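You operate a simulated robot arm through the tools that you are given. There is no shell and no other tool.

The job below is to be done with a simulated robot arm. You get a single attempt, and the scene is never put back.

JOB
Start the lifter, balance the large window and raise it to 120 cm.
Fine: power on and air open, then reset till the display reads OK; balance needle in the green band before the lift.

It is judged by the outcome, as a careful person would: the job done as asked, and still so three seconds after it is handed in. It fails if anything else is knocked over, pushed out of place, dropped, spilled or broken.

ROBOT AND FRAMES
A 7-joint arm with a two-finger parallel gripper, fixed in place. Base frame: the origin is on the floor under the middle of its stand, x ahead of it, y to its left, z up. Lengths are in mm, angles in degrees, forces in N, time in s.
With the tool pointing down near the work surface it reaches from about 420 to 900 mm from the base axis. Its first joint turns from -143.0 to 143.0 degrees. Payload 3 kg.
The tool frame sits at the grasp point between the pads (the TCP): z along the fingers, y along the line on which they close. The tips reach 30 mm beyond it. Largest opening 94 mm; finger width 28, thickness 10; the body of the gripper, 50 by 96 mm, starts 55 mm behind the TCP.
Orientation is that of the tool frame in the base frame, as [roll, pitch, yaw] about the fixed x, y, z axes, in that order (R = Rz(yaw) Ry(pitch) Rx(roll)). With the fingers straight down and closing along the base's y, the tool's x points along the base's -x, its y along +y and its z along -z.

CONTROLS
- The arm moves only by the tool move_arm. Its argument "plan" is text: rows parted by semicolons, each of 7 numbers parted by spaces: the shift along the tool's x, y, z in cm, then the turn, a rotation vector about the tool's x, y, z in degrees, then the finger opening in cm, from 0 to 9.4. In form: tx ty tz rx ry rz jaw; .... A call has 1 to 20 rows; each row shifts and turns the commanded pose from where the row before left it, along the tool's axes as they then stand. Each row takes 0.2 s and may step no farther than 50 mm and 8.6 degrees from the row before; otherwise, or with a gripper value out of range, the whole call is refused. Where a pose cannot be reached the arm comes as near as it can. A force on the tool above 70 N (or 10 N above the force at the start of the call, whichever is more), or a blocked arm, ends the call early, and 0.2 s more pass. Each finger travels about 72 mm/s and halts on what it meets, pressing with about 41 N; the grip force reading is that of the motor and also rises with nothing between the fingers. The clock runs only during rows and for 0.2 s after the last one: add rows that do not move to give the fingers time. The reply holds the time, the measured pose of the TCP, the force on the tool along the base axes, the opening and the grip force, in the units named above and with some noise, with the torque about the TCP (base axes, N m) and any sound that the robot's microphone picked up.
- Cameras (640 x 400 px; columns grow to the right, rows downward): "scene" is fixed at [50.5, -498.1, 1557.2]; the picture's right is [0.68, -0.73, 0.00], its down [-0.29, -0.27, -0.92] and it looks along [0.67, 0.63, -0.39] (base axes); focal length 311 px, centre (320, 200). "wrist" rides on the gripper at [76, 14, -103] in the tool frame; the picture's right is [-0.18, 0.98, 0.00], its down [-0.75, -0.14, -0.64] and it looks along [-0.63, -0.12, 0.77] (tool axes); focal length 243 px, centre (320, 200). There is no depth. A picture from a camera that has moved, and an enlarged one, comes with that camera's place and axes in the base frame and with its lens.
- snapshot(camera): a new picture of that camera. No time passes.
- close_up(camera, box): a new picture of the part [left, top, right, bottom] of that camera's present view, enlarged. No time passes.
- sign_off(): hands the job in; it is judged then, once.

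Places have to be worked out from the pictures, the camera data and where the tool is seen. Open the gripper and draw the arm clear of the work before you hand the job in, unless the task says otherwise.

The tools are called after "Emit:" as name(argument=value, ...) on one line, values as JSON. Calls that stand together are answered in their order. move_arm: Moves the arm, as the interface text tells. Its arguments: {"type":"object","properties":{"plan":{"type":"string"}},"required":["plan"]} The other tools are called the same way: snapshot (camera) takes a picture; close_up (camera, box) takes an enlarged picture of a part of a camera's view; sign_off () hands the job in.

At the start:

```text
t: 0.0
tool_pos: [443.3, 75.9, 1334.9]
tool_rot: [-180.0, 0.0, 180.0]
wrist_force: [0.0, -0.3, 0.5]
torque: [-0.03, 0.02, 0.0]
opening: 93.9
grasp_force: 0.0
```

scene: 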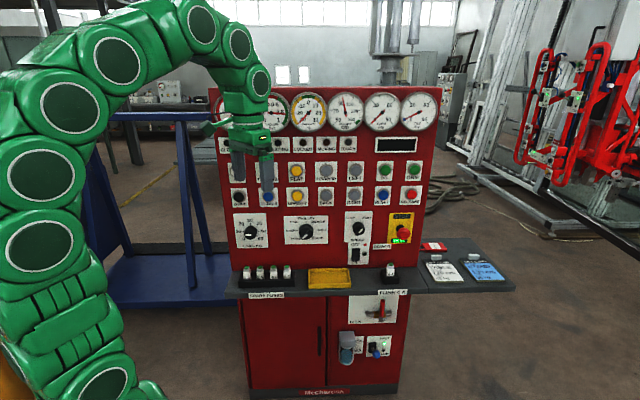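
wrist: 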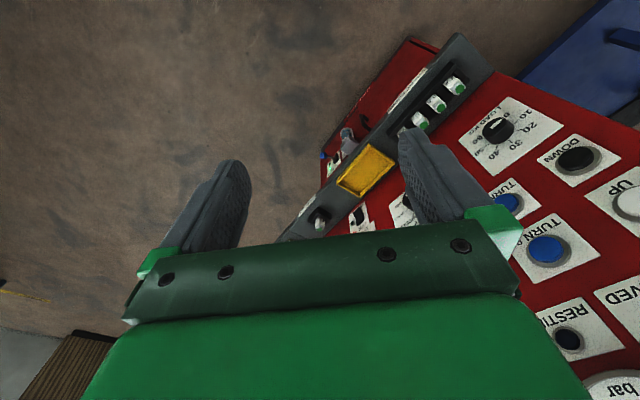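

The scene shows a red control panel with many buttons, knobs and gauges, plus cards on the side shelf. I'll take enlarged views to read the labels before doing anything.

Emit:
close_up(camera="scene", box=[200, 80, 440, 230])

Emit:
close_up(camera="scene", box=[220, 200, 440, 300])

Emit:
close_up(camera="scene", box=[320, 280, 420, 400])

Emit:
close_up(camera="scene", box=[400, 230, 520, 300])

Emit:
close_up(camera="scene", box=[430, 0, 640, 250])

```text
2.67 times, centred on (320, 155) of scene
camera zoom: at [50.5, -498.1, 1557.2], right [0.68, -0.73, 0.0], down [-0.29, -0.27, -0.92], along [0.67, 0.63, -0.39], focal length 830 px, centre (320, 320)
```

zoom: 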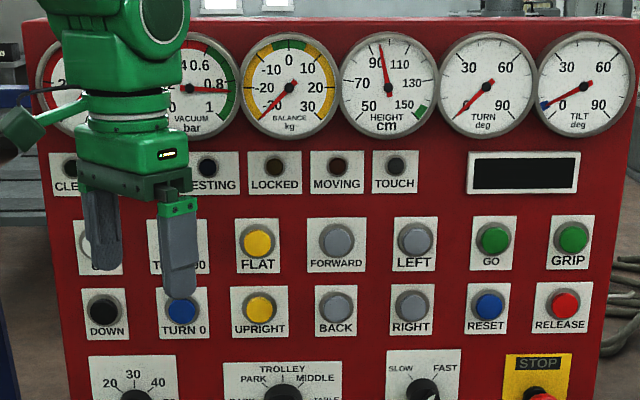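

```text
2.91 times, centred on (330, 250) of scene
camera zoom: at [50.5, -498.1, 1557.2], right [0.68, -0.73, 0.0], down [-0.29, -0.27, -0.92], along [0.67, 0.63, -0.39], focal length 905 px, centre (291, 54)
```

zoom: 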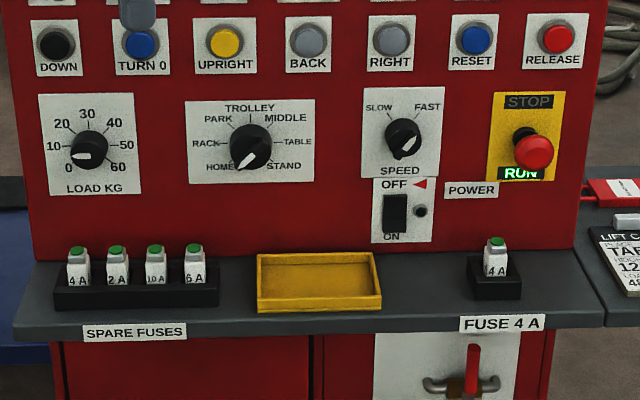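

```text
3.33 times, centred on (370, 340) of scene
camera zoom: at [50.5, -498.1, 1557.2], right [0.68, -0.73, 0.0], down [-0.29, -0.27, -0.92], along [0.67, 0.63, -0.39], focal length 1037 px, centre (153, -267)
```

zoom: 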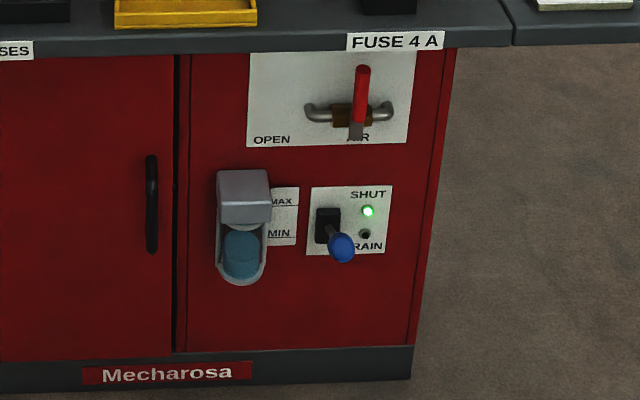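

```text
5.33 times, centred on (460, 265) of scene
camera zoom: at [50.5, -498.1, 1557.2], right [0.68, -0.73, 0.0], down [-0.29, -0.27, -0.92], along [0.67, 0.63, -0.39], focal length 1659 px, centre (-427, -147)
```

zoom: 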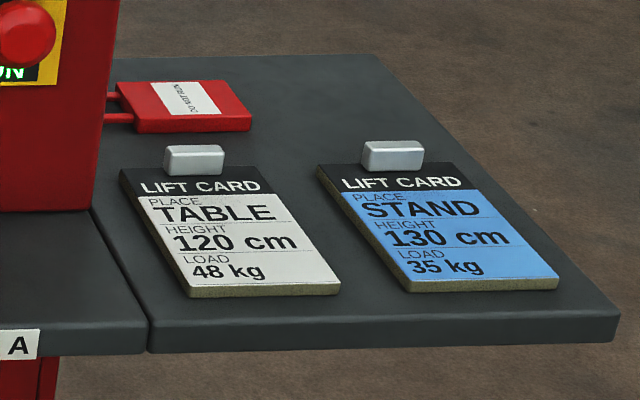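

```text
1.60 times, centred on (535, 125) of scene
camera zoom: at [50.5, -498.1, 1557.2], right [0.68, -0.73, 0.0], down [-0.29, -0.27, -0.92], along [0.67, 0.63, -0.39], focal length 498 px, centre (-24, 320)
```

zoom: 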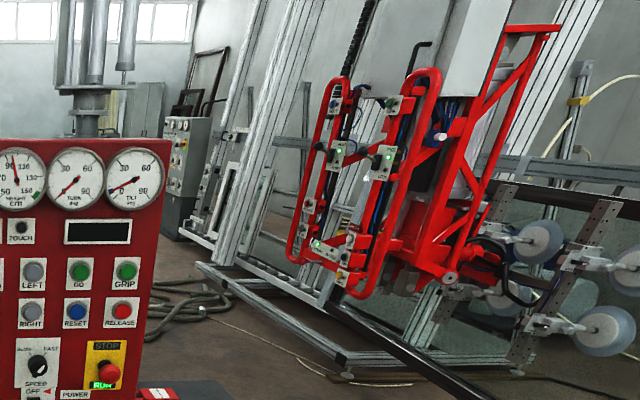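

The panel looks to be turned about 45° to the base axes, facing the scene camera. I'll take tighter views of each control to read its state and measure pixel positions.

Emit:
close_up(camera="scene", box=[340, 205, 430, 262])

Emit:
close_up(camera="scene", box=[330, 290, 410, 370])

Emit:
close_up(camera="scene", box=[205, 85, 285, 135])

Emit:
close_up(camera="wrist", box=[270, 20, 510, 240])

Emit:
close_up(camera="scene", box=[235, 255, 405, 305])

```text
7.02 times, centred on (385, 234) of scene
camera zoom: at [50.5, -498.1, 1557.2], right [0.68, -0.73, 0.0], down [-0.29, -0.27, -0.92], along [0.67, 0.63, -0.39], focal length 2183 px, centre (-136, -35)
```

zoom: 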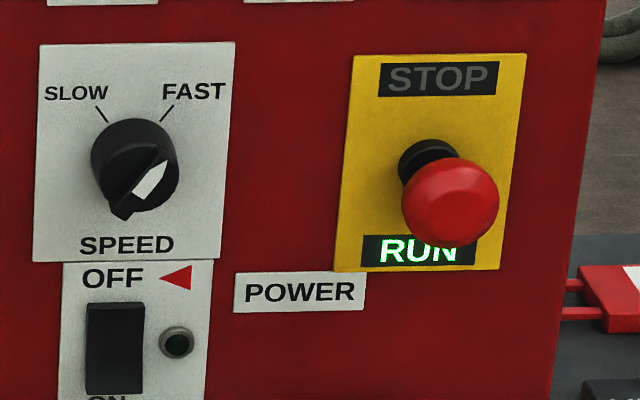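

```text
5.00 times, centred on (370, 330) of scene
camera zoom: at [50.5, -498.1, 1557.2], right [0.68, -0.73, 0.0], down [-0.29, -0.27, -0.92], along [0.67, 0.63, -0.39], focal length 1556 px, centre (70, -450)
```

zoom: 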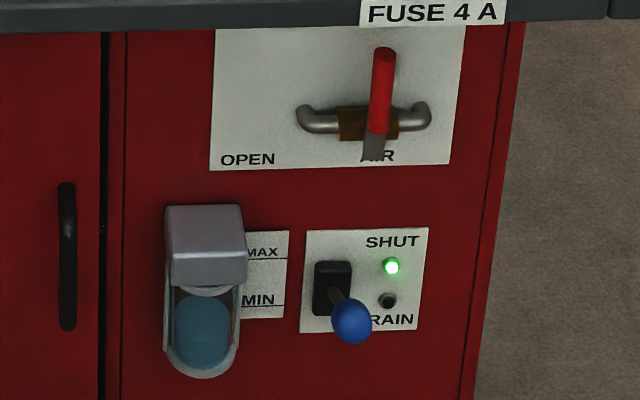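

```text
8.00 times, centred on (245, 110) of scene
camera zoom: at [50.5, -498.1, 1557.2], right [0.68, -0.73, 0.0], down [-0.29, -0.27, -0.92], along [0.67, 0.63, -0.39], focal length 2489 px, centre (920, 920)
```

zoom: 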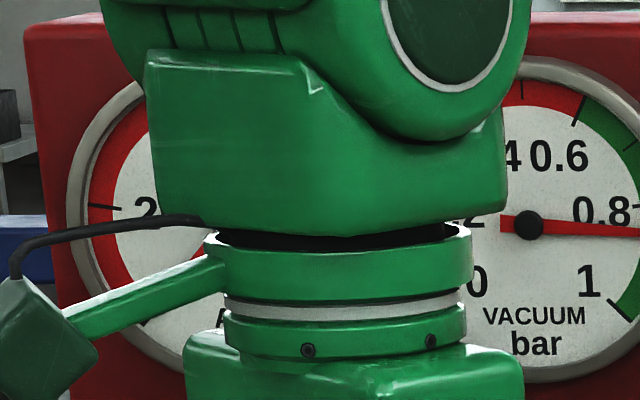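

```text
1.82 times, centred on (390, 130) of wrist
camera zoom: at [366.9, 92.5, 1436.4], right [0.18, 0.98, 0.0], down [0.75, -0.14, 0.64], along [0.63, -0.12, -0.77], focal length 441 px, centre (193, 327)
```

zoom: 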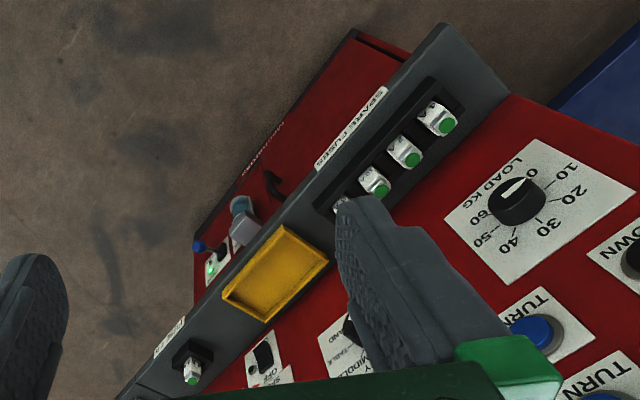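

```text
3.76 times, centred on (320, 280) of scene
camera zoom: at [50.5, -498.1, 1557.2], right [0.68, -0.73, 0.0], down [-0.29, -0.27, -0.92], along [0.67, 0.63, -0.39], focal length 1171 px, centre (320, -101)
```

zoom: 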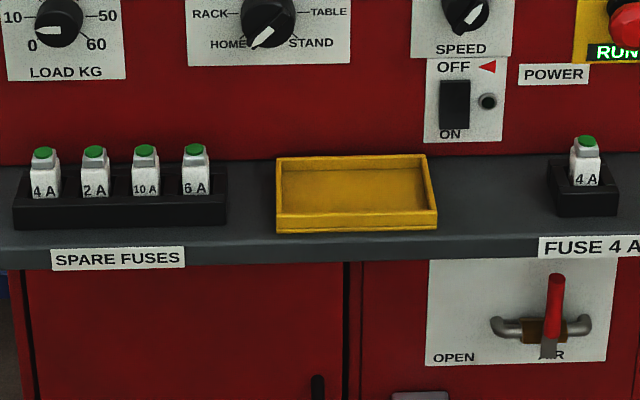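

Triangulating the spare and active fuses puts the panel's horizontal direction near (0.71,-0.71,0) and its inward normal near (0.71,0.71,0), with the button face at n≈735 mm. Vacuum already reads in the green, STOP is released, the power rocker is OFF, and the air handle is upright (OPEN is to the left). I'll move out a little, yaw 45° towards the panel and pitch the tool up in part, closing the fingers on the way.

Emit:
move_arm(plan="-4 0 0 0 0 0 6; -4 0 0 0 0 0 3; -4 0 0 0 0 0 0; 0 0 0 0 0 -7.5 0; 0 0 0 0 0 -7.5 0; 0 0 0 0 0 -7.5 0; 0 0 0 0 0 -7.5 0; 0 0 0 0 0 -7.5 0; 0 0 0 0 0 -7.5 0; 0 0 0 0 -8 0 0; 0 0 0 0 -8 0 0; 0 0 0 0 -8 0 0; 0 0 0 0 -8 0 0; 0 0 0 0 -8 0 0")

```text
t: 3.0
tool_pos: [563.9, 76.2, 1334.8]
tool_rot: [-179.9, 40.1, -134.9]
wrist_force: [0.3, 0.9, -0.3]
torque: [-0.01, 0.01, 0.02]
opening: 0.0
grasp_force: 33.0
```

The tool has yawed to face the panel and is pitched 40° up from straight down, with no contact. I'll look from both cameras.

Emit:
snapshot(camera="wrist")

Emit:
snapshot(camera="scene")

```text
taken
camera wrist: at [465.3, 0.3, 1363.5], right [-0.6, 0.79, 0.12], down [0.21, 0.02, 0.98], along [0.77, 0.61, -0.18], focal length 243 px, centre (320, 200)
```

wrist: 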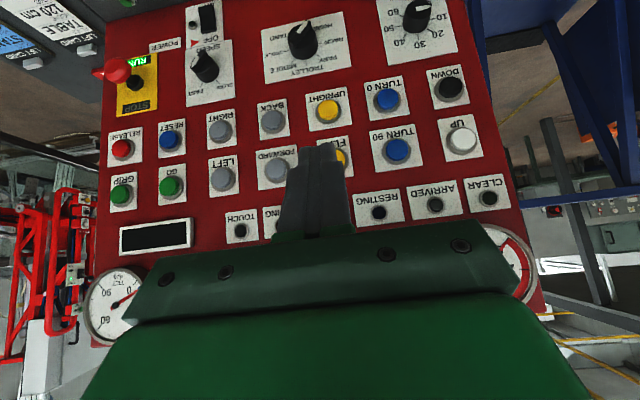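

```text
taken
```

scene: 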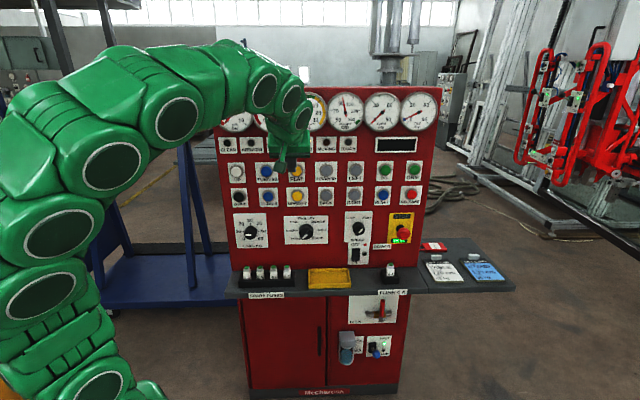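

The wrist view reads everything clearly (upside down). Two-view triangulation puts RESET at about (974,55,1130) and the power rocker centre at about (904,112,883). I'll pitch to 65° and travel to a standoff roughly 60 mm before the rocker's lower (ON) half.

Emit:
move_arm(plan="0 0 0 0 -6.25 0 0; 0 0 0 0 -6.25 0 0; 0 0 0 0 -6.25 0 0; 0 0 0 0 -6.25 0 0; 2.59 -1.79 2.9 0 0 0 0; 2.59 -1.79 2.9 0 0 0 0; 2.59 -1.79 2.9 0 0 0 0; 2.59 -1.79 2.9 0 0 0 0; 2.59 -1.79 2.9 0 0 0 0; 2.59 -1.79 2.9 0 0 0 0; 2.59 -1.79 2.9 0 0 0 0; 2.59 -1.79 2.9 0 0 0 0; 2.59 -1.79 2.9 0 0 0 0; 2.59 -1.79 2.9 0 0 0 0")

Emit:
snapshot(camera="wrist")

Emit:
snapshot(camera="scene")

```text
t: 6.0
tool_pos: [797.3, 58.2, 977.2]
tool_rot: [-179.8, 65.0, -134.8]
wrist_force: [-0.7, -0.3, 0.1]
torque: [0.02, 0.0, -0.02]
opening: 0.1
grasp_force: 32.7
```

```text
taken
camera wrist: at [698.9, -18.1, 951.1], right [-0.64, 0.75, 0.17], down [-0.09, -0.28, 0.95], along [0.76, 0.6, 0.25], focal length 243 px, centre (320, 200)
```

wrist: 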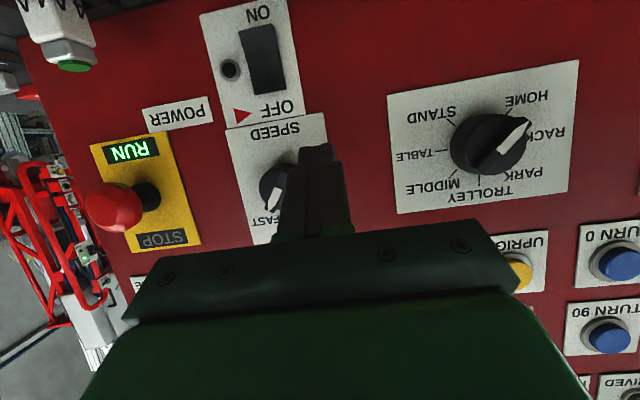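

```text
taken
```

scene: 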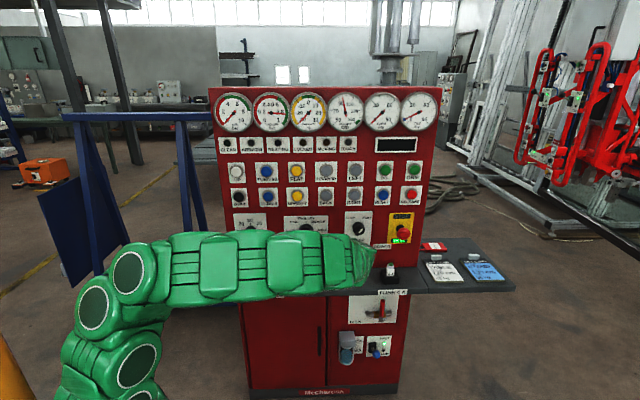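

The rocker spans z≈855–907 at about (906,109), with its ON end at the bottom. I'll shift to a point about 40 mm in front of the lower half and look again before pressing.

Emit:
move_arm(plan="2.33 -1.33 2.78 0 0 0 0; 2.33 -1.33 2.78 0 0 0 0; 2.33 -1.33 2.78 0 0 0 0; 0 0 0 0 0 0 0")

Emit:
snapshot(camera="wrist")

Emit:
close_up(camera="scene", box=[320, 210, 440, 300])

```text
t: 7.0
tool_pos: [859.5, 65.4, 878.6]
tool_rot: [-179.8, 65.0, -134.9]
wrist_force: [-0.6, -0.4, 0.6]
torque: [0.0, -0.02, 0.0]
opening: 0.1
grasp_force: 33.4
```

```text
taken
camera wrist: at [760.6, -12.7, 851.8], right [-0.64, 0.75, 0.17], down [-0.09, -0.29, 0.95], along [0.76, 0.6, 0.25], focal length 243 px, centre (320, 200)
```

wrist: 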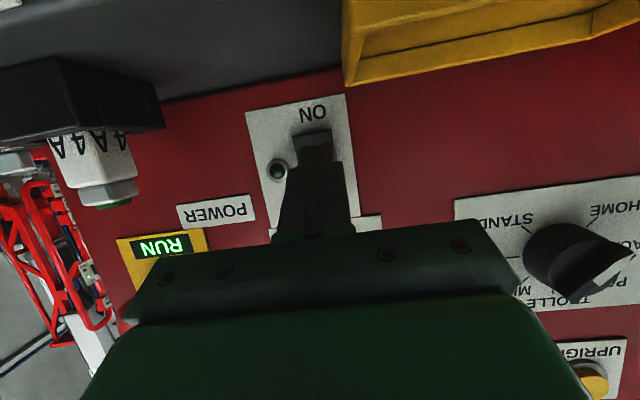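

```text
4.44 times, centred on (380, 255) of scene
camera zoom: at [50.5, -498.1, 1557.2], right [0.68, -0.73, 0.0], down [-0.29, -0.27, -0.92], along [0.67, 0.63, -0.39], focal length 1383 px, centre (53, -44)
```

zoom: 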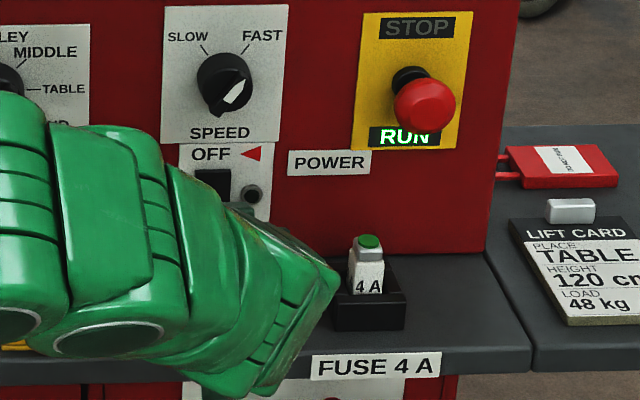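

The fingertip covers the rocker's lower half, with the rocker a few mm to the picture's left. I'll trim 4 mm sideways and advance along the panel normal with small final steps.

Emit:
move_arm(plan="-0.423 -0.4 0.906 0 0 0 0; -0.423 0 0.906 0 0 0 0; -0.423 0 0.906 0 0 0 0; -0.17 0 0.36 0 0 0 0; -0.17 0 0.36 0 0 0 0")

Emit:
snapshot(camera="wrist")

```text
t: 8.2
tool_pos: [889.0, 88.1, 877.6]
tool_rot: [180.0, 65.0, -135.0]
wrist_force: [0.7, 0.1, 0.2]
torque: [-0.01, 0.0, 0.0]
opening: 0.0
grasp_force: 32.8
```

```text
taken
camera wrist: at [790.1, 10.9, 851.6], right [-0.64, 0.75, 0.17], down [-0.09, -0.29, 0.95], along [0.76, 0.6, 0.25], focal length 243 px, centre (320, 200)
```

wrist: 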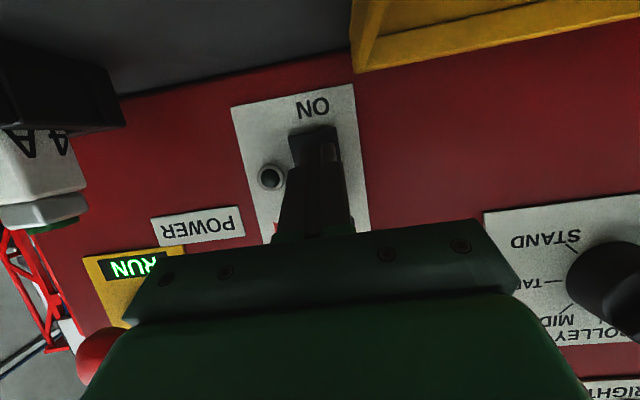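

No contact yet at tip n≈718. The tip sits over the lower half of the rocker, so I'll trim 3 mm more sideways and keep advancing in 4 mm steps.

Emit:
move_arm(plan="-0.17 -0.3 0.36 0 0 0 0; -0.17 0 0.36 0 0 0 0; -0.17 0 0.36 0 0 0 0; 0 0 0 0 0 0 0")

Emit:
snapshot(camera="wrist")

```text
t: 8.8
tool_pos: [895.4, 85.3, 876.3]
tool_rot: [-179.9, 64.8, -135.0]
wrist_force: [-6.8, -5.6, 2.1]
torque: [0.0, -0.15, 0.05]
opening: 0.0
grasp_force: 33.0
stopped in row 2: the force on the tool passed its limit at 95 N (the readings are from after the stop); the commanded pose is now the measured one
```

```text
taken
camera wrist: at [796.8, 8.6, 850.8], right [-0.64, 0.75, 0.16], down [-0.09, -0.28, 0.96], along [0.77, 0.59, 0.25], focal length 243 px, centre (320, 200)
```

wrist: 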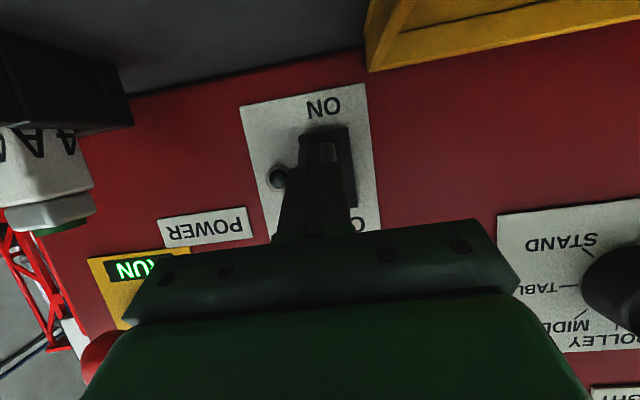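

Contact was made, with a brief force peak, and the arm stopped. I'll check whether the power lamp and display came on.

Emit:
close_up(camera="wrist", box=[230, 70, 390, 240])

Emit:
close_up(camera="scene", box=[200, 80, 440, 230])

```text
2.35 times, centred on (310, 155) of wrist
camera zoom: at [796.8, 8.6, 850.8], right [-0.64, 0.75, 0.16], down [-0.09, -0.28, 0.96], along [0.77, 0.59, 0.25], focal length 571 px, centre (344, 306)
```

zoom: 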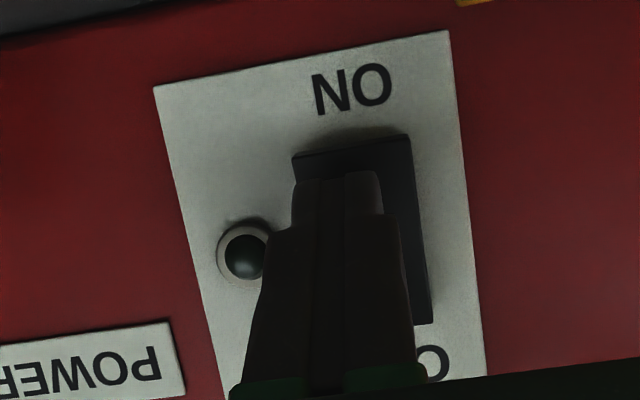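

```text
2.67 times, centred on (320, 155) of scene
camera zoom: at [50.5, -498.1, 1557.2], right [0.68, -0.73, 0.0], down [-0.29, -0.27, -0.92], along [0.67, 0.63, -0.39], focal length 830 px, centre (320, 320)
```

zoom: 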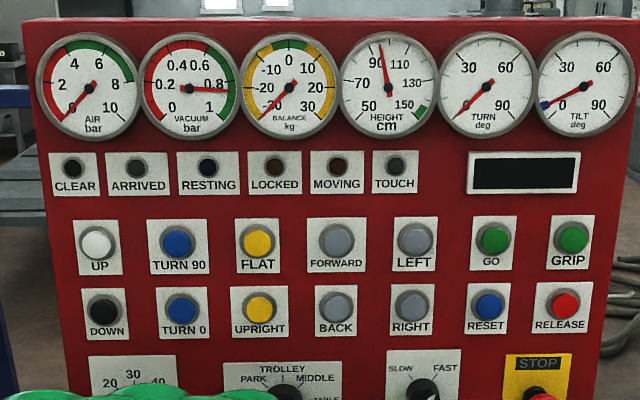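

The switch has not tripped: because the tool is tilted, the tip's upper corner touched near the rocker's pivot. I'll back off 10 mm, drop 14 mm so contact lands on the ON end, and press in 2 mm steps.

Emit:
move_arm(plan="0.423 0 -0.906 0 0 0 0; 1.27 0.25 0.59 0 0 0 0; -0.254 0 0.544 0 0 0 0; -0.085 0 0.181 0 0 0 0; -0.085 0 0.181 0 0 0 0; -0.085 0 0.181 0 0 0 0")

Emit:
close_up(camera="wrist", box=[230, 70, 390, 240])

```text
t: 10.2
tool_pos: [895.1, 87.0, 862.8]
tool_rot: [-179.8, 64.7, -135.1]
wrist_force: [-21.3, -14.7, 3.3]
torque: [-0.01, -0.16, 0.16]
opening: 0.1
grasp_force: 33.3
heard: click
```

```text
2.35 times, centred on (310, 155) of wrist
camera zoom: at [796.4, 11.1, 836.8], right [-0.64, 0.75, 0.17], down [-0.09, -0.28, 0.96], along [0.77, 0.59, 0.25], focal length 571 px, centre (344, 306)
```

zoom: 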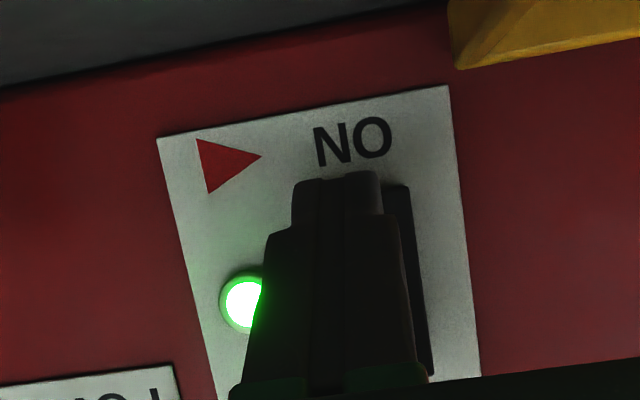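

A click was heard, the lamp is green and the marker points to ON, so power is on. I'll back away from the panel and read the gauges and display.

Emit:
move_arm(plan="0.423 0 -0.906 0 0 0 0; 1.27 0 -2.72 0 0 0 0; 1.69 0 -3.62 0 0 0 0; 1.69 0 -3.62 0 0 0 0")

Emit:
close_up(camera="scene", box=[200, 80, 440, 230])

Emit:
close_up(camera="scene", box=[310, 280, 430, 400])

Emit:
snapshot(camera="wrist")

```text
t: 11.2
tool_pos: [809.6, 2.3, 862.1]
tool_rot: [-179.7, 64.8, -135.0]
wrist_force: [0.4, -0.3, -0.5]
torque: [0.01, 0.0, 0.0]
opening: 0.0
grasp_force: 32.8
```

```text
2.67 times, centred on (320, 155) of scene
camera zoom: at [50.5, -498.1, 1557.2], right [0.68, -0.73, 0.0], down [-0.29, -0.27, -0.92], along [0.67, 0.63, -0.39], focal length 830 px, centre (320, 320)
```

zoom: 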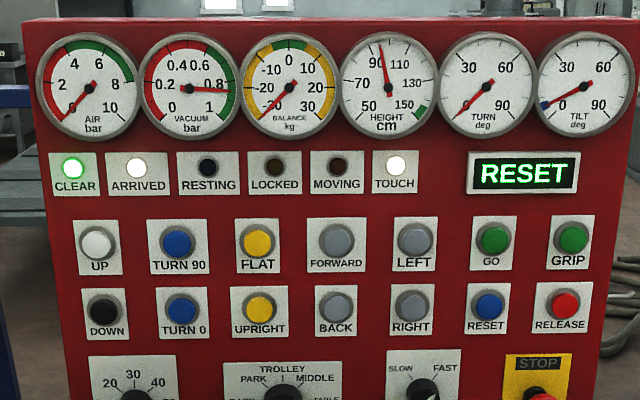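

```text
3.33 times, centred on (370, 340) of scene
camera zoom: at [50.5, -498.1, 1557.2], right [0.68, -0.73, 0.0], down [-0.29, -0.27, -0.92], along [0.67, 0.63, -0.39], focal length 1037 px, centre (153, -267)
```

zoom: 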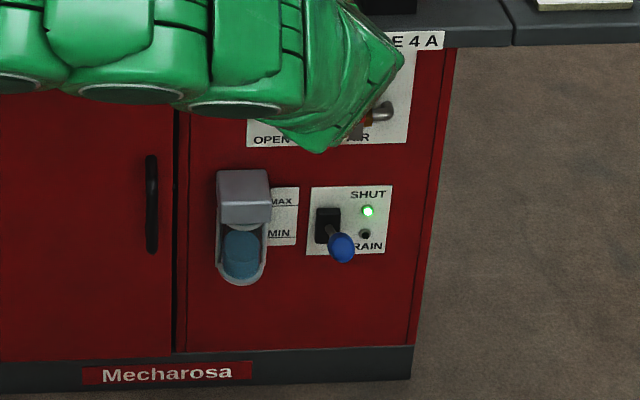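

```text
taken
camera wrist: at [710.2, -73.6, 835.8], right [-0.64, 0.75, 0.17], down [-0.09, -0.28, 0.96], along [0.77, 0.6, 0.25], focal length 243 px, centre (320, 200)
```

wrist: 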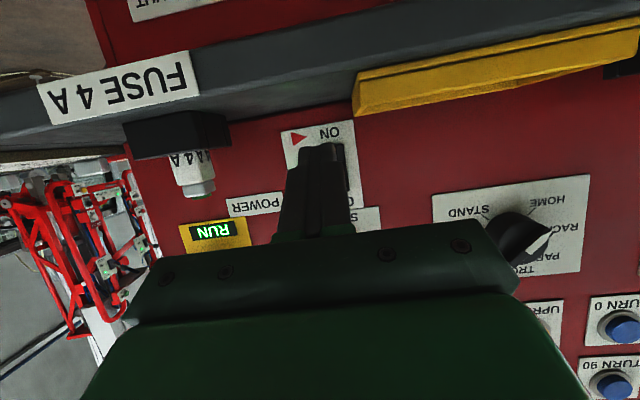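

The display reads RESET and the AIR gauge is at 0; power is fine. I place the shelf's front edge at n≈602, z≈770–805, and the air handle at about lat 676 with its pivot near z≈570 and top near z≈670. I'll retreat, drop below shelf level well clear of it, and flatten the tool to look at the valve.

Emit:
move_arm(plan="1.27 0 -2.72 0 0 0 0; 1.27 0 -2.72 0 0 0 0; 3.2 -2.15 1.49 0 0 0 0; 3.2 -2.15 1.49 0 0 0 0; 3.2 -2.15 1.49 0 0 0 0; 3.2 -2.15 1.49 0 0 0 0; 3.2 -2.15 1.49 0 0 0 0; 3.2 -2.15 1.49 0 0 0 0; 0 0 0 0 -7.5 0 0; 0 0 0 0 -7.5 0 0; 0 0 0 0 0 0 0")

Emit:
snapshot(camera="wrist")

Emit:
snapshot(camera="scene")

```text
t: 13.6
tool_pos: [858.8, -130.8, 652.6]
tool_rot: [-179.8, 79.8, -134.9]
wrist_force: [-0.3, -1.1, 0.6]
torque: [-0.04, 0.03, 0.04]
opening: 0.0
grasp_force: 33.4
```

```text
taken
camera wrist: at [767.2, -199.4, 594.9], right [-0.67, 0.72, 0.18], down [-0.26, -0.45, 0.85], along [0.7, 0.53, 0.49], focal length 243 px, centre (320, 200)
```

wrist: 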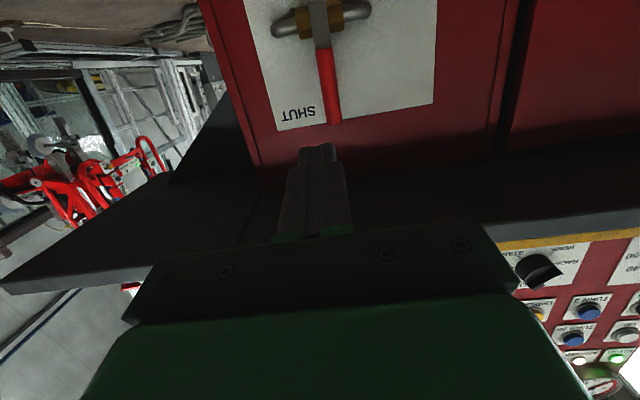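

```text
taken
```

scene: 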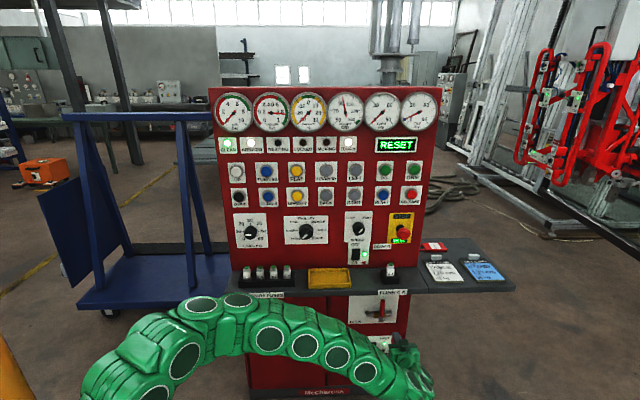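

The plate reads SHUT at the top and OPEN at the left, and the handle stands up at lat ≈688, n≈708, from z≈565 to 662. I'll bring the closed fingers up in front and to the right of the handle, stopping about 30 mm short of it.

Emit:
move_arm(plan="-0.118 -0.9 4.29 0 0 0 0; -0.118 -0.9 4.29 0 0 0 0; -0.751 -0.2 4.26 0 0 0 0; 0 0 0 0 0 0 0")

Emit:
snapshot(camera="wrist")

Emit:
close_up(camera="scene", box=[310, 270, 450, 390])

```text
t: 14.6
tool_pos: [964.2, -53.8, 637.3]
tool_rot: [-179.8, 79.9, -135.0]
wrist_force: [-0.2, 0.0, 1.7]
torque: [-0.02, 0.03, 0.0]
opening: 0.0
grasp_force: 32.8
```

```text
taken
camera wrist: at [872.6, -122.3, 580.1], right [-0.67, 0.72, 0.18], down [-0.26, -0.45, 0.85], along [0.7, 0.53, 0.49], focal length 243 px, centre (320, 200)
```

wrist: 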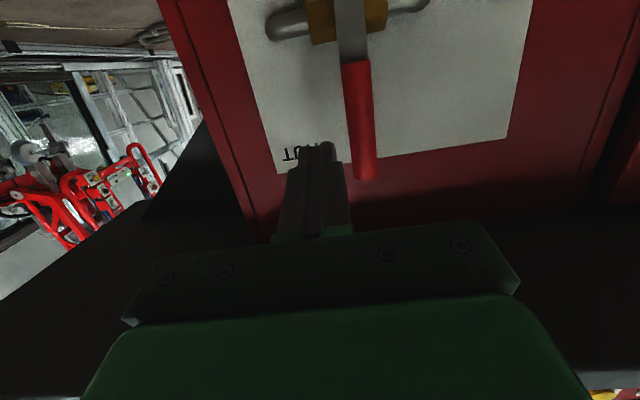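

```text
3.33 times, centred on (380, 330) of scene
camera zoom: at [50.5, -498.1, 1557.2], right [0.68, -0.73, 0.0], down [-0.29, -0.27, -0.92], along [0.67, 0.63, -0.39], focal length 1037 px, centre (120, -233)
```

zoom: 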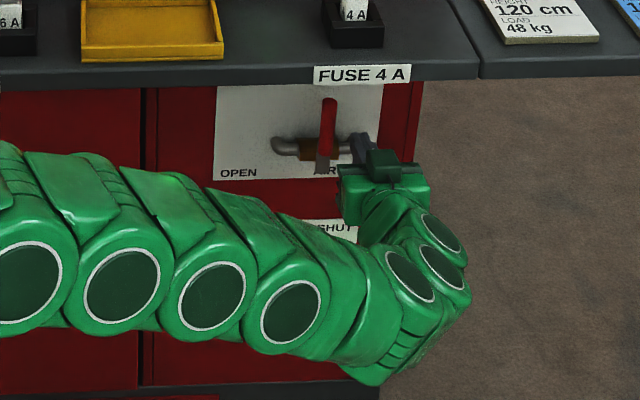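

A second wrist fix puts the handle end at about (977,3,659), and the closed fingers sit just right of it with roughly 13 mm of gap. I'll advance 30 mm so the tips overlap the handle's depth, then sweep along the first half of its arc to the left.

Emit:
move_arm(plan="-0.26 0 1.477 0 0 0 0; -0.26 0 1.477 0 0 0 0; 0 1.13 0 0 0 0 0; -0.246 1.19 -0.043 0 0 0 0; -0.03 1.22 0 0 0 0 0; 0.177 1.21 0.031 0 0 0 0; 0.374 1.16 0.066 0 0 0 0")

Emit:
snapshot(camera="wrist")

```text
t: 16.2
tool_pos: [936.9, 3.7, 636.2]
tool_rot: [179.9, 79.9, -135.2]
wrist_force: [-3.5, -5.2, -3.7]
torque: [-0.08, 0.07, 0.0]
opening: 0.0
grasp_force: 33.2
out of reach, approached as far as the arm can: row 2
```

```text
taken
camera wrist: at [845.8, -64.1, 577.4], right [-0.67, 0.72, 0.18], down [-0.25, -0.45, 0.85], along [0.7, 0.53, 0.49], focal length 243 px, centre (320, 200)
```

wrist: 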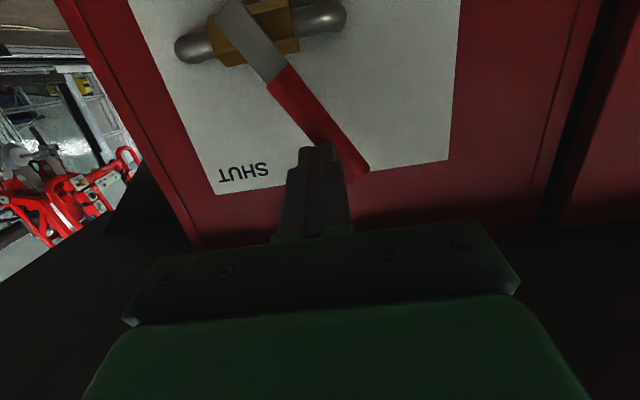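

The handle has turned about 45° toward OPEN, and the arm is near its reach in depth but still hooks the handle. I'll carry on down the rest of the arc, nudging slightly inward.

Emit:
move_arm(plan="0.536 1.06 0.3 0 0 0 0; 0.713 0.96 0.33 0 0 0 0; 0.861 0.82 0.35 0 0 0 0; 1.024 0.63 0.18 0 0 0 0; 0.8 0.45 0.14 0 0 0 0")

Emit:
snapshot(camera="wrist")

Emit:
close_up(camera="scene", box=[200, 80, 440, 230])

```text
t: 16.9
tool_pos: [924.7, 19.9, 620.3]
tool_rot: [179.6, 79.9, -135.8]
wrist_force: [-14.7, -4.2, 6.6]
torque: [0.14, -0.01, 0.34]
opening: 0.0
grasp_force: 33.4
stopped in row 3: the force on the tool passed its limit at 77 N (the readings are from after the stop); the commanded pose is now the measured one
```

```text
taken
camera wrist: at [831.5, -49.4, 562.0], right [-0.67, 0.72, 0.18], down [-0.26, -0.45, 0.86], along [0.7, 0.52, 0.48], focal length 243 px, centre (320, 200)
```

wrist: 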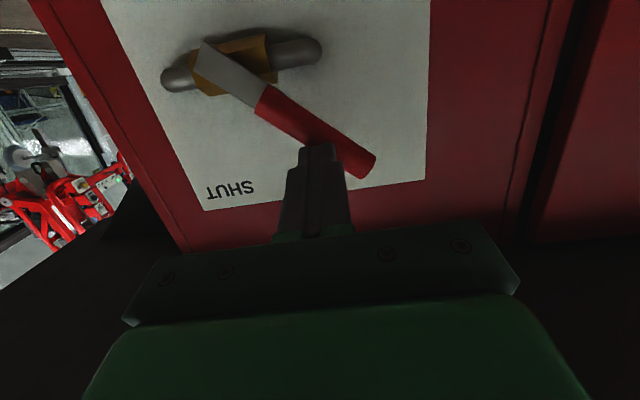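

```text
2.67 times, centred on (320, 155) of scene
camera zoom: at [50.5, -498.1, 1557.2], right [0.68, -0.73, 0.0], down [-0.29, -0.27, -0.92], along [0.67, 0.63, -0.39], focal length 830 px, centre (320, 320)
```

zoom: 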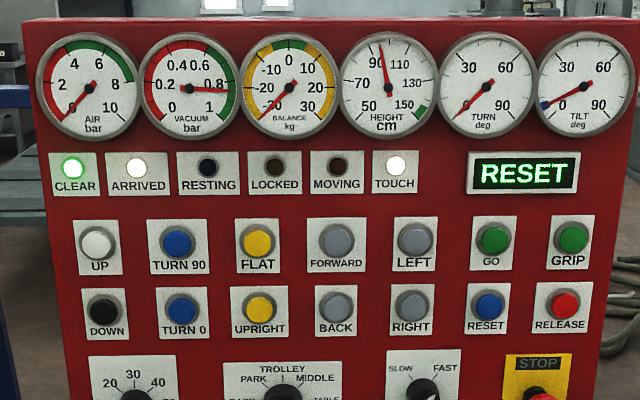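

The handle is at about 145°, but the force (mostly outward) suggests the tip is riding on its rounded front, so the handle must sit slightly deeper than I had it. I'll back off, lift clear above it, and re-enter about 10 mm deeper.

Emit:
move_arm(plan="0.087 0 -0.49 0 0 0 0; -1.21 -0.86 -0.214 0 0 0 0; -0.139 0 0.788 0 0 0 0; -0.122 0 0.689 0 0 0 0; 0 0 0 0 0 0 0")

Emit:
snapshot(camera="wrist")

```text
t: 18.1
tool_pos: [937.0, 20.6, 630.3]
tool_rot: [179.8, 79.8, -135.7]
wrist_force: [-0.6, 0.2, -0.1]
torque: [0.0, -0.01, -0.02]
opening: 0.1
grasp_force: 32.8
```

```text
taken
camera wrist: at [845.2, -47.7, 573.1], right [-0.67, 0.72, 0.18], down [-0.26, -0.45, 0.86], along [0.7, 0.52, 0.48], focal length 243 px, centre (320, 200)
```

wrist: 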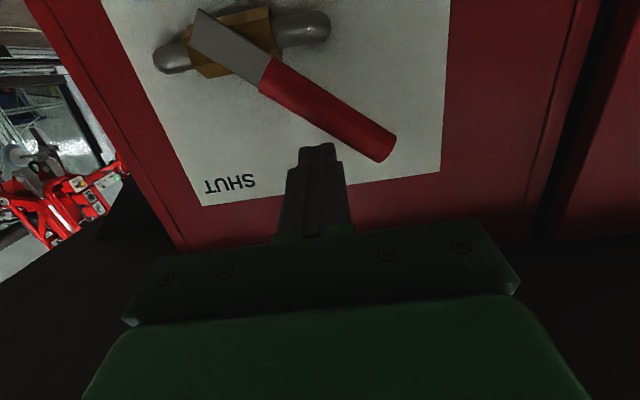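

The tip is now at n≈707, just above the handle and free of it. I'll sweep down the remaining arc.

Emit:
move_arm(plan="0.355 0.17 0.063 0 0 0 0; 0.551 0.68 0.097 0 0 0 0; 0.709 0.7 0.125 0 0 0 0; 0.817 0.58 0.144 0 0 0 0; 0.886 0.46 0.156 0 0 0 0; 0.453 0.19 0.08 0 0 0 0")

Emit:
snapshot(camera="wrist")

Emit:
close_up(camera="scene", box=[200, 80, 440, 230])

```text
t: 19.5
tool_pos: [916.3, 40.1, 591.4]
tool_rot: [179.8, 79.8, -135.6]
wrist_force: [0.4, -0.1, 1.7]
torque: [0.0, -0.02, -0.02]
opening: 0.0
grasp_force: 33.0
```

```text
taken
camera wrist: at [824.6, -28.3, 534.9], right [-0.67, 0.72, 0.18], down [-0.25, -0.45, 0.86], along [0.7, 0.52, 0.48], focal length 243 px, centre (320, 200)
```

wrist: 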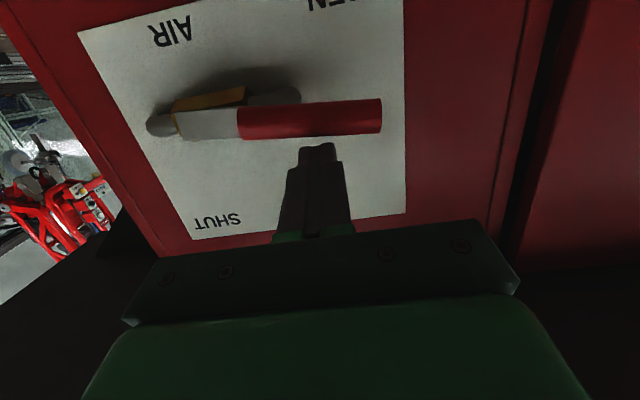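

```text
2.67 times, centred on (320, 155) of scene
camera zoom: at [50.5, -498.1, 1557.2], right [0.68, -0.73, 0.0], down [-0.29, -0.27, -0.92], along [0.67, 0.63, -0.39], focal length 830 px, centre (320, 320)
```

zoom: 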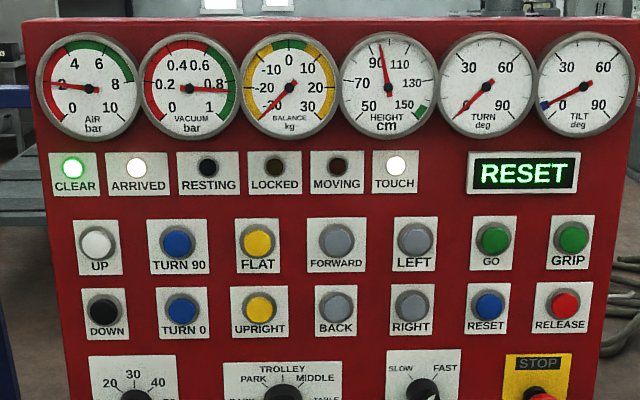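

The handle now lies level to the left at OPEN, and the air gauge is climbing. I'll withdraw straight out and recheck the pressure.

Emit:
move_arm(plan="-0.79 0 -0.14 0 0 0 0; 0.78 0 -4.43 0 0 0 0; 0.78 0 -4.43 0 0 0 0; 0.78 0 -4.43 0 0 0 0; 0.78 0 -4.43 0 0 0 0; 0 0 0 0 0 0 0; 0 0 0 0 0 0 0; 0 0 0 0 0 0 0")

Emit:
snapshot(camera="wrist")

Emit:
close_up(camera="scene", box=[200, 80, 440, 230])

Emit:
close_up(camera="scene", box=[310, 270, 450, 390])

```text
t: 21.3
tool_pos: [788.2, -86.2, 600.3]
tool_rot: [-180.0, 79.9, -135.5]
wrist_force: [0.7, 0.0, 0.8]
torque: [-0.06, 0.02, -0.01]
opening: 0.0
grasp_force: 32.8
```

```text
taken
camera wrist: at [697.0, -154.5, 543.7], right [-0.67, 0.72, 0.18], down [-0.26, -0.45, 0.86], along [0.7, 0.52, 0.49], focal length 243 px, centre (320, 200)
```

wrist: 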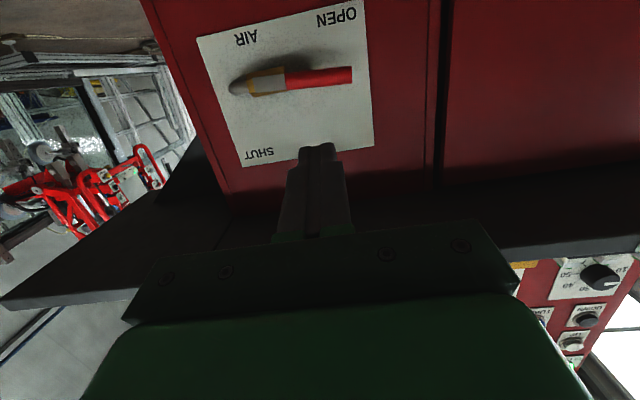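

```text
2.67 times, centred on (320, 155) of scene
camera zoom: at [50.5, -498.1, 1557.2], right [0.68, -0.73, 0.0], down [-0.29, -0.27, -0.92], along [0.67, 0.63, -0.39], focal length 830 px, centre (320, 320)
```

zoom: 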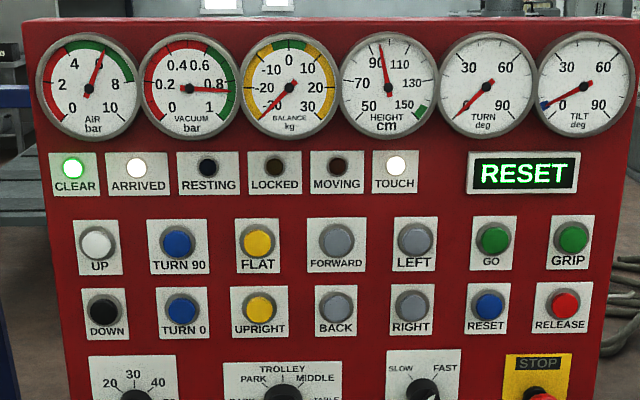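

```text
3.33 times, centred on (380, 330) of scene
camera zoom: at [50.5, -498.1, 1557.2], right [0.68, -0.73, 0.0], down [-0.29, -0.27, -0.92], along [0.67, 0.63, -0.39], focal length 1037 px, centre (120, -233)
```

zoom: 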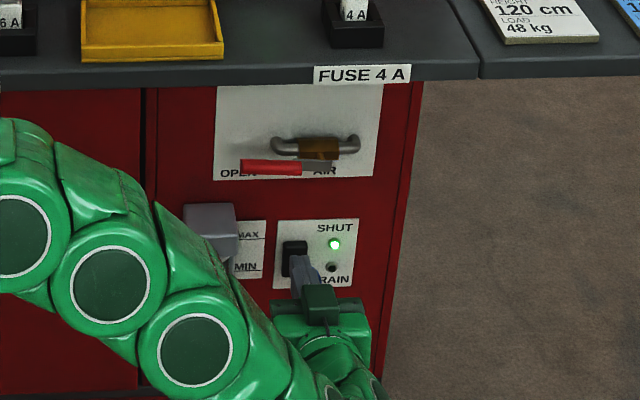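

Air is at about 6 bar, in the green, and the handle lies level on OPEN. The display still asks for RESET, so I'll climb in front of the panel, clear of the shelf, to the height of the RESET button.

Emit:
move_arm(plan="-4.43 -0.27 -0.78 0 0 0 0; -4.43 -0.27 -0.78 0 0 0 0; -4.43 -0.27 -0.78 0 0 0 0; -4.43 -0.27 -0.78 0 0 0 0; -4.43 -0.27 -0.78 0 0 0 0; -4.43 -0.27 -0.78 0 0 0 0; -4.43 -0.27 -0.78 0 0 0 0; -4.43 -0.27 -0.78 0 0 0 0; -4.43 -0.27 -0.78 0 0 0 0; -4.43 -0.27 -0.78 0 0 0 0; -4.43 -0.27 -0.78 0 0 0 0; -4.43 -0.27 -0.78 0 0 0 0; 0 0 0 0 0 0 0")

Emit:
snapshot(camera="wrist")

Emit:
snapshot(camera="scene")

```text
t: 24.1
tool_pos: [812.7, -109.2, 1143.6]
tool_rot: [179.7, 79.8, -135.6]
wrist_force: [-0.7, 0.4, 0.2]
torque: [0.02, 0.02, 0.03]
opening: 0.0
grasp_force: 33.4
```

```text
taken
camera wrist: at [720.8, -177.9, 1086.4], right [-0.67, 0.72, 0.18], down [-0.26, -0.45, 0.86], along [0.7, 0.52, 0.49], focal length 243 px, centre (320, 200)
```

wrist: 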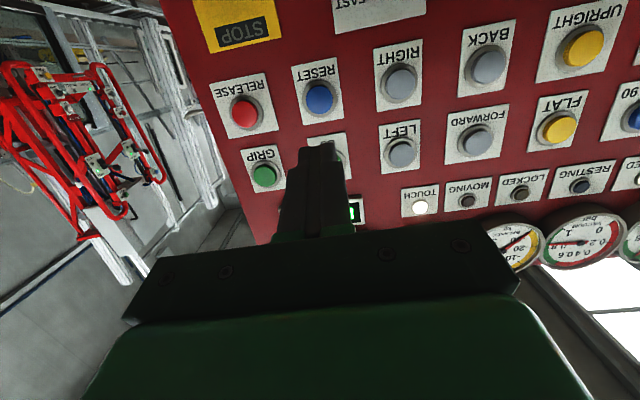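

```text
taken
```

scene: 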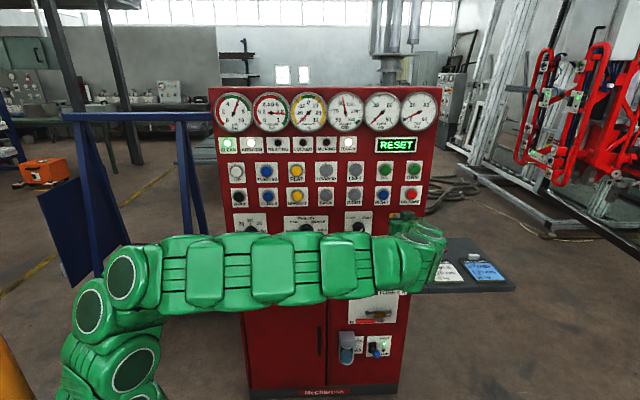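

RESET sits at about lat 659, z≈1128 by the wrist view. I'll advance to roughly 35–40 mm in front of it, trimming sideways and down, then check alignment.

Emit:
move_arm(plan="-0.516 -0.175 4.22 -0.6 0 0 0; -0.516 -0.175 4.22 0 0 0 0; -0.516 -0.175 4.22 0 0 0 0; -0.516 -0.175 4.22 0 0 0 0; 0 0 0 0 0 0 0")

Emit:
snapshot(camera="wrist")

Emit:
close_up(camera="scene", box=[340, 130, 450, 240])

```text
t: 25.3
tool_pos: [938.8, 6.2, 1134.2]
tool_rot: [179.2, 79.8, -135.5]
wrist_force: [0.0, 0.1, -0.4]
torque: [-0.02, 0.01, -0.02]
opening: 0.0
grasp_force: 32.6
```

```text
taken
camera wrist: at [847.3, -62.4, 1075.6], right [-0.67, 0.71, 0.18], down [-0.25, -0.45, 0.85], along [0.69, 0.53, 0.49], focal length 243 px, centre (320, 200)
```

wrist: 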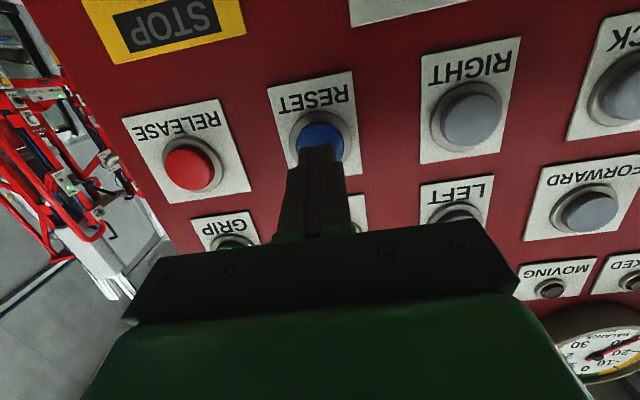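

```text
3.64 times, centred on (395, 185) of scene
camera zoom: at [50.5, -498.1, 1557.2], right [0.68, -0.73, 0.0], down [-0.29, -0.27, -0.92], along [0.67, 0.63, -0.39], focal length 1131 px, centre (47, 254)
```

zoom: 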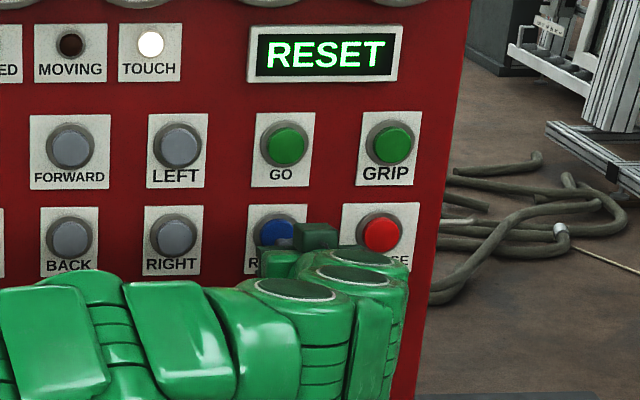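

RESET is directly ahead of the tip. I'll advance in 9 mm and then 3 mm steps, watching the force.

Emit:
move_arm(plan="-0.087 0.03 0.9 0 0 0 0; -0.087 0.03 0.9 0 0 0 0; -0.087 0 0.9 0 0 0 0; -0.052 0 0.295 0 0 0 0; -0.052 0 0.295 0 0 0 0")

Emit:
snapshot(camera="wrist")

```text
t: 26.5
tool_pos: [959.7, 29.4, 1130.7]
tool_rot: [179.5, 79.7, -135.6]
wrist_force: [-24.5, -12.4, 1.5]
torque: [0.11, -0.29, 0.28]
opening: 0.2
grasp_force: 33.3
heard: click
```

```text
taken
camera wrist: at [869.8, -39.3, 1072.7], right [-0.67, 0.72, 0.18], down [-0.25, -0.45, 0.85], along [0.7, 0.53, 0.49], focal length 243 px, centre (320, 200)
```

wrist: 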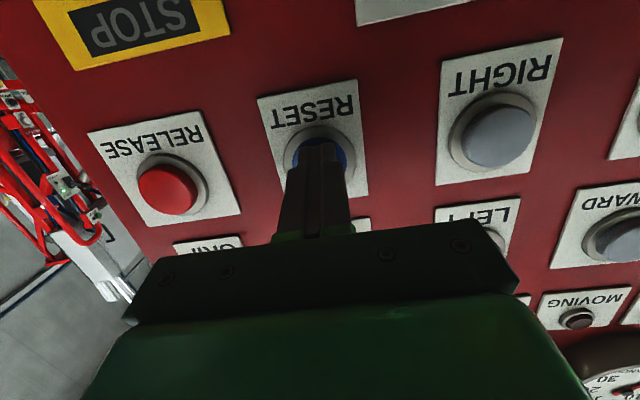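

A click was heard while pressing RESET. I'll read the display now.

Emit:
close_up(camera="scene", box=[200, 80, 440, 230])

```text
2.67 times, centred on (320, 155) of scene
camera zoom: at [50.5, -498.1, 1557.2], right [0.68, -0.73, 0.0], down [-0.29, -0.27, -0.92], along [0.67, 0.63, -0.39], focal length 830 px, centre (320, 320)
```

zoom: 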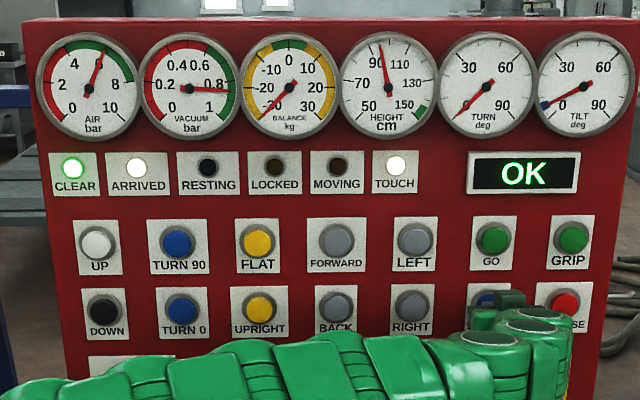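

The display reads OK. I'll back off RESET and move across to the LOAD KG knob on the left of the panel for a close look.

Emit:
move_arm(plan="0.608 0 -3.447 0 0 0 0; 0.608 0 -3.447 0 0 0 0; 0.608 0 -3.447 0 0 0 0; 0.608 0 -3.447 0 0 0 0; 1.07 4.12 0.19 0 0 0 0; 1.07 4.12 0.19 0 0 0 0; 1.07 4.12 0.19 0 0 0 0; 1.07 4.12 0.19 0 0 0 0; 1.07 4.12 0.19 0 0 0 0; 1.07 4.12 0.19 0 0 0 0; 1.07 4.12 0.19 0 0 0 0; 1.07 4.12 0.19 0 0 0 0; 1.07 4.12 0.19 0 0 0 0; 1.07 4.12 0.19 0 0 0 0; 1.07 4.12 0.19 0 0 0 0; 1.07 4.12 0.19 0 0 0 0; 0 0 0 0 0 0 0")

Emit:
snapshot(camera="wrist")

Emit:
snapshot(camera="scene")

```text
t: 30.1
tool_pos: [630.5, 172.8, 1087.9]
tool_rot: [158.6, 82.3, -157.0]
wrist_force: [-1.2, -3.1, -5.4]
torque: [0.25, -0.33, 0.18]
opening: 0.0
grasp_force: 33.0
out of reach, approached as far as the arm can: row 11, 12, 13, 14, 15, 16
```

```text
taken
camera wrist: at [539.4, 109.6, 1024.7], right [-0.66, 0.71, 0.23], down [-0.26, -0.51, 0.82], along [0.7, 0.48, 0.53], focal length 243 px, centre (320, 200)
```

wrist: 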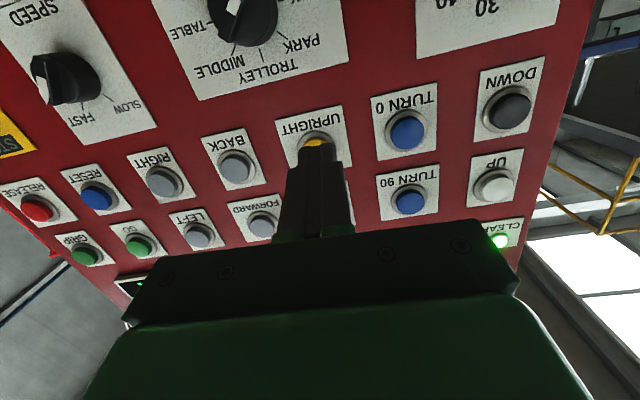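

```text
taken
```

scene: 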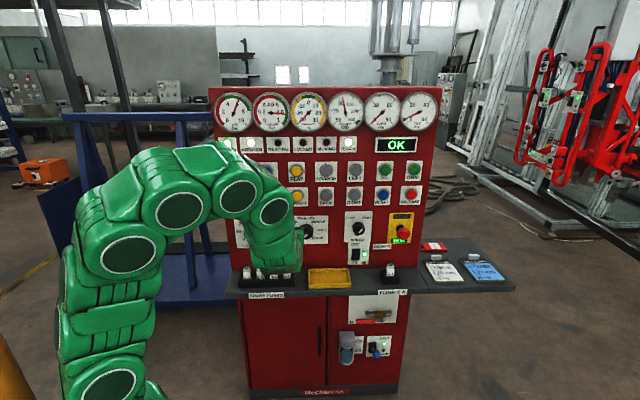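

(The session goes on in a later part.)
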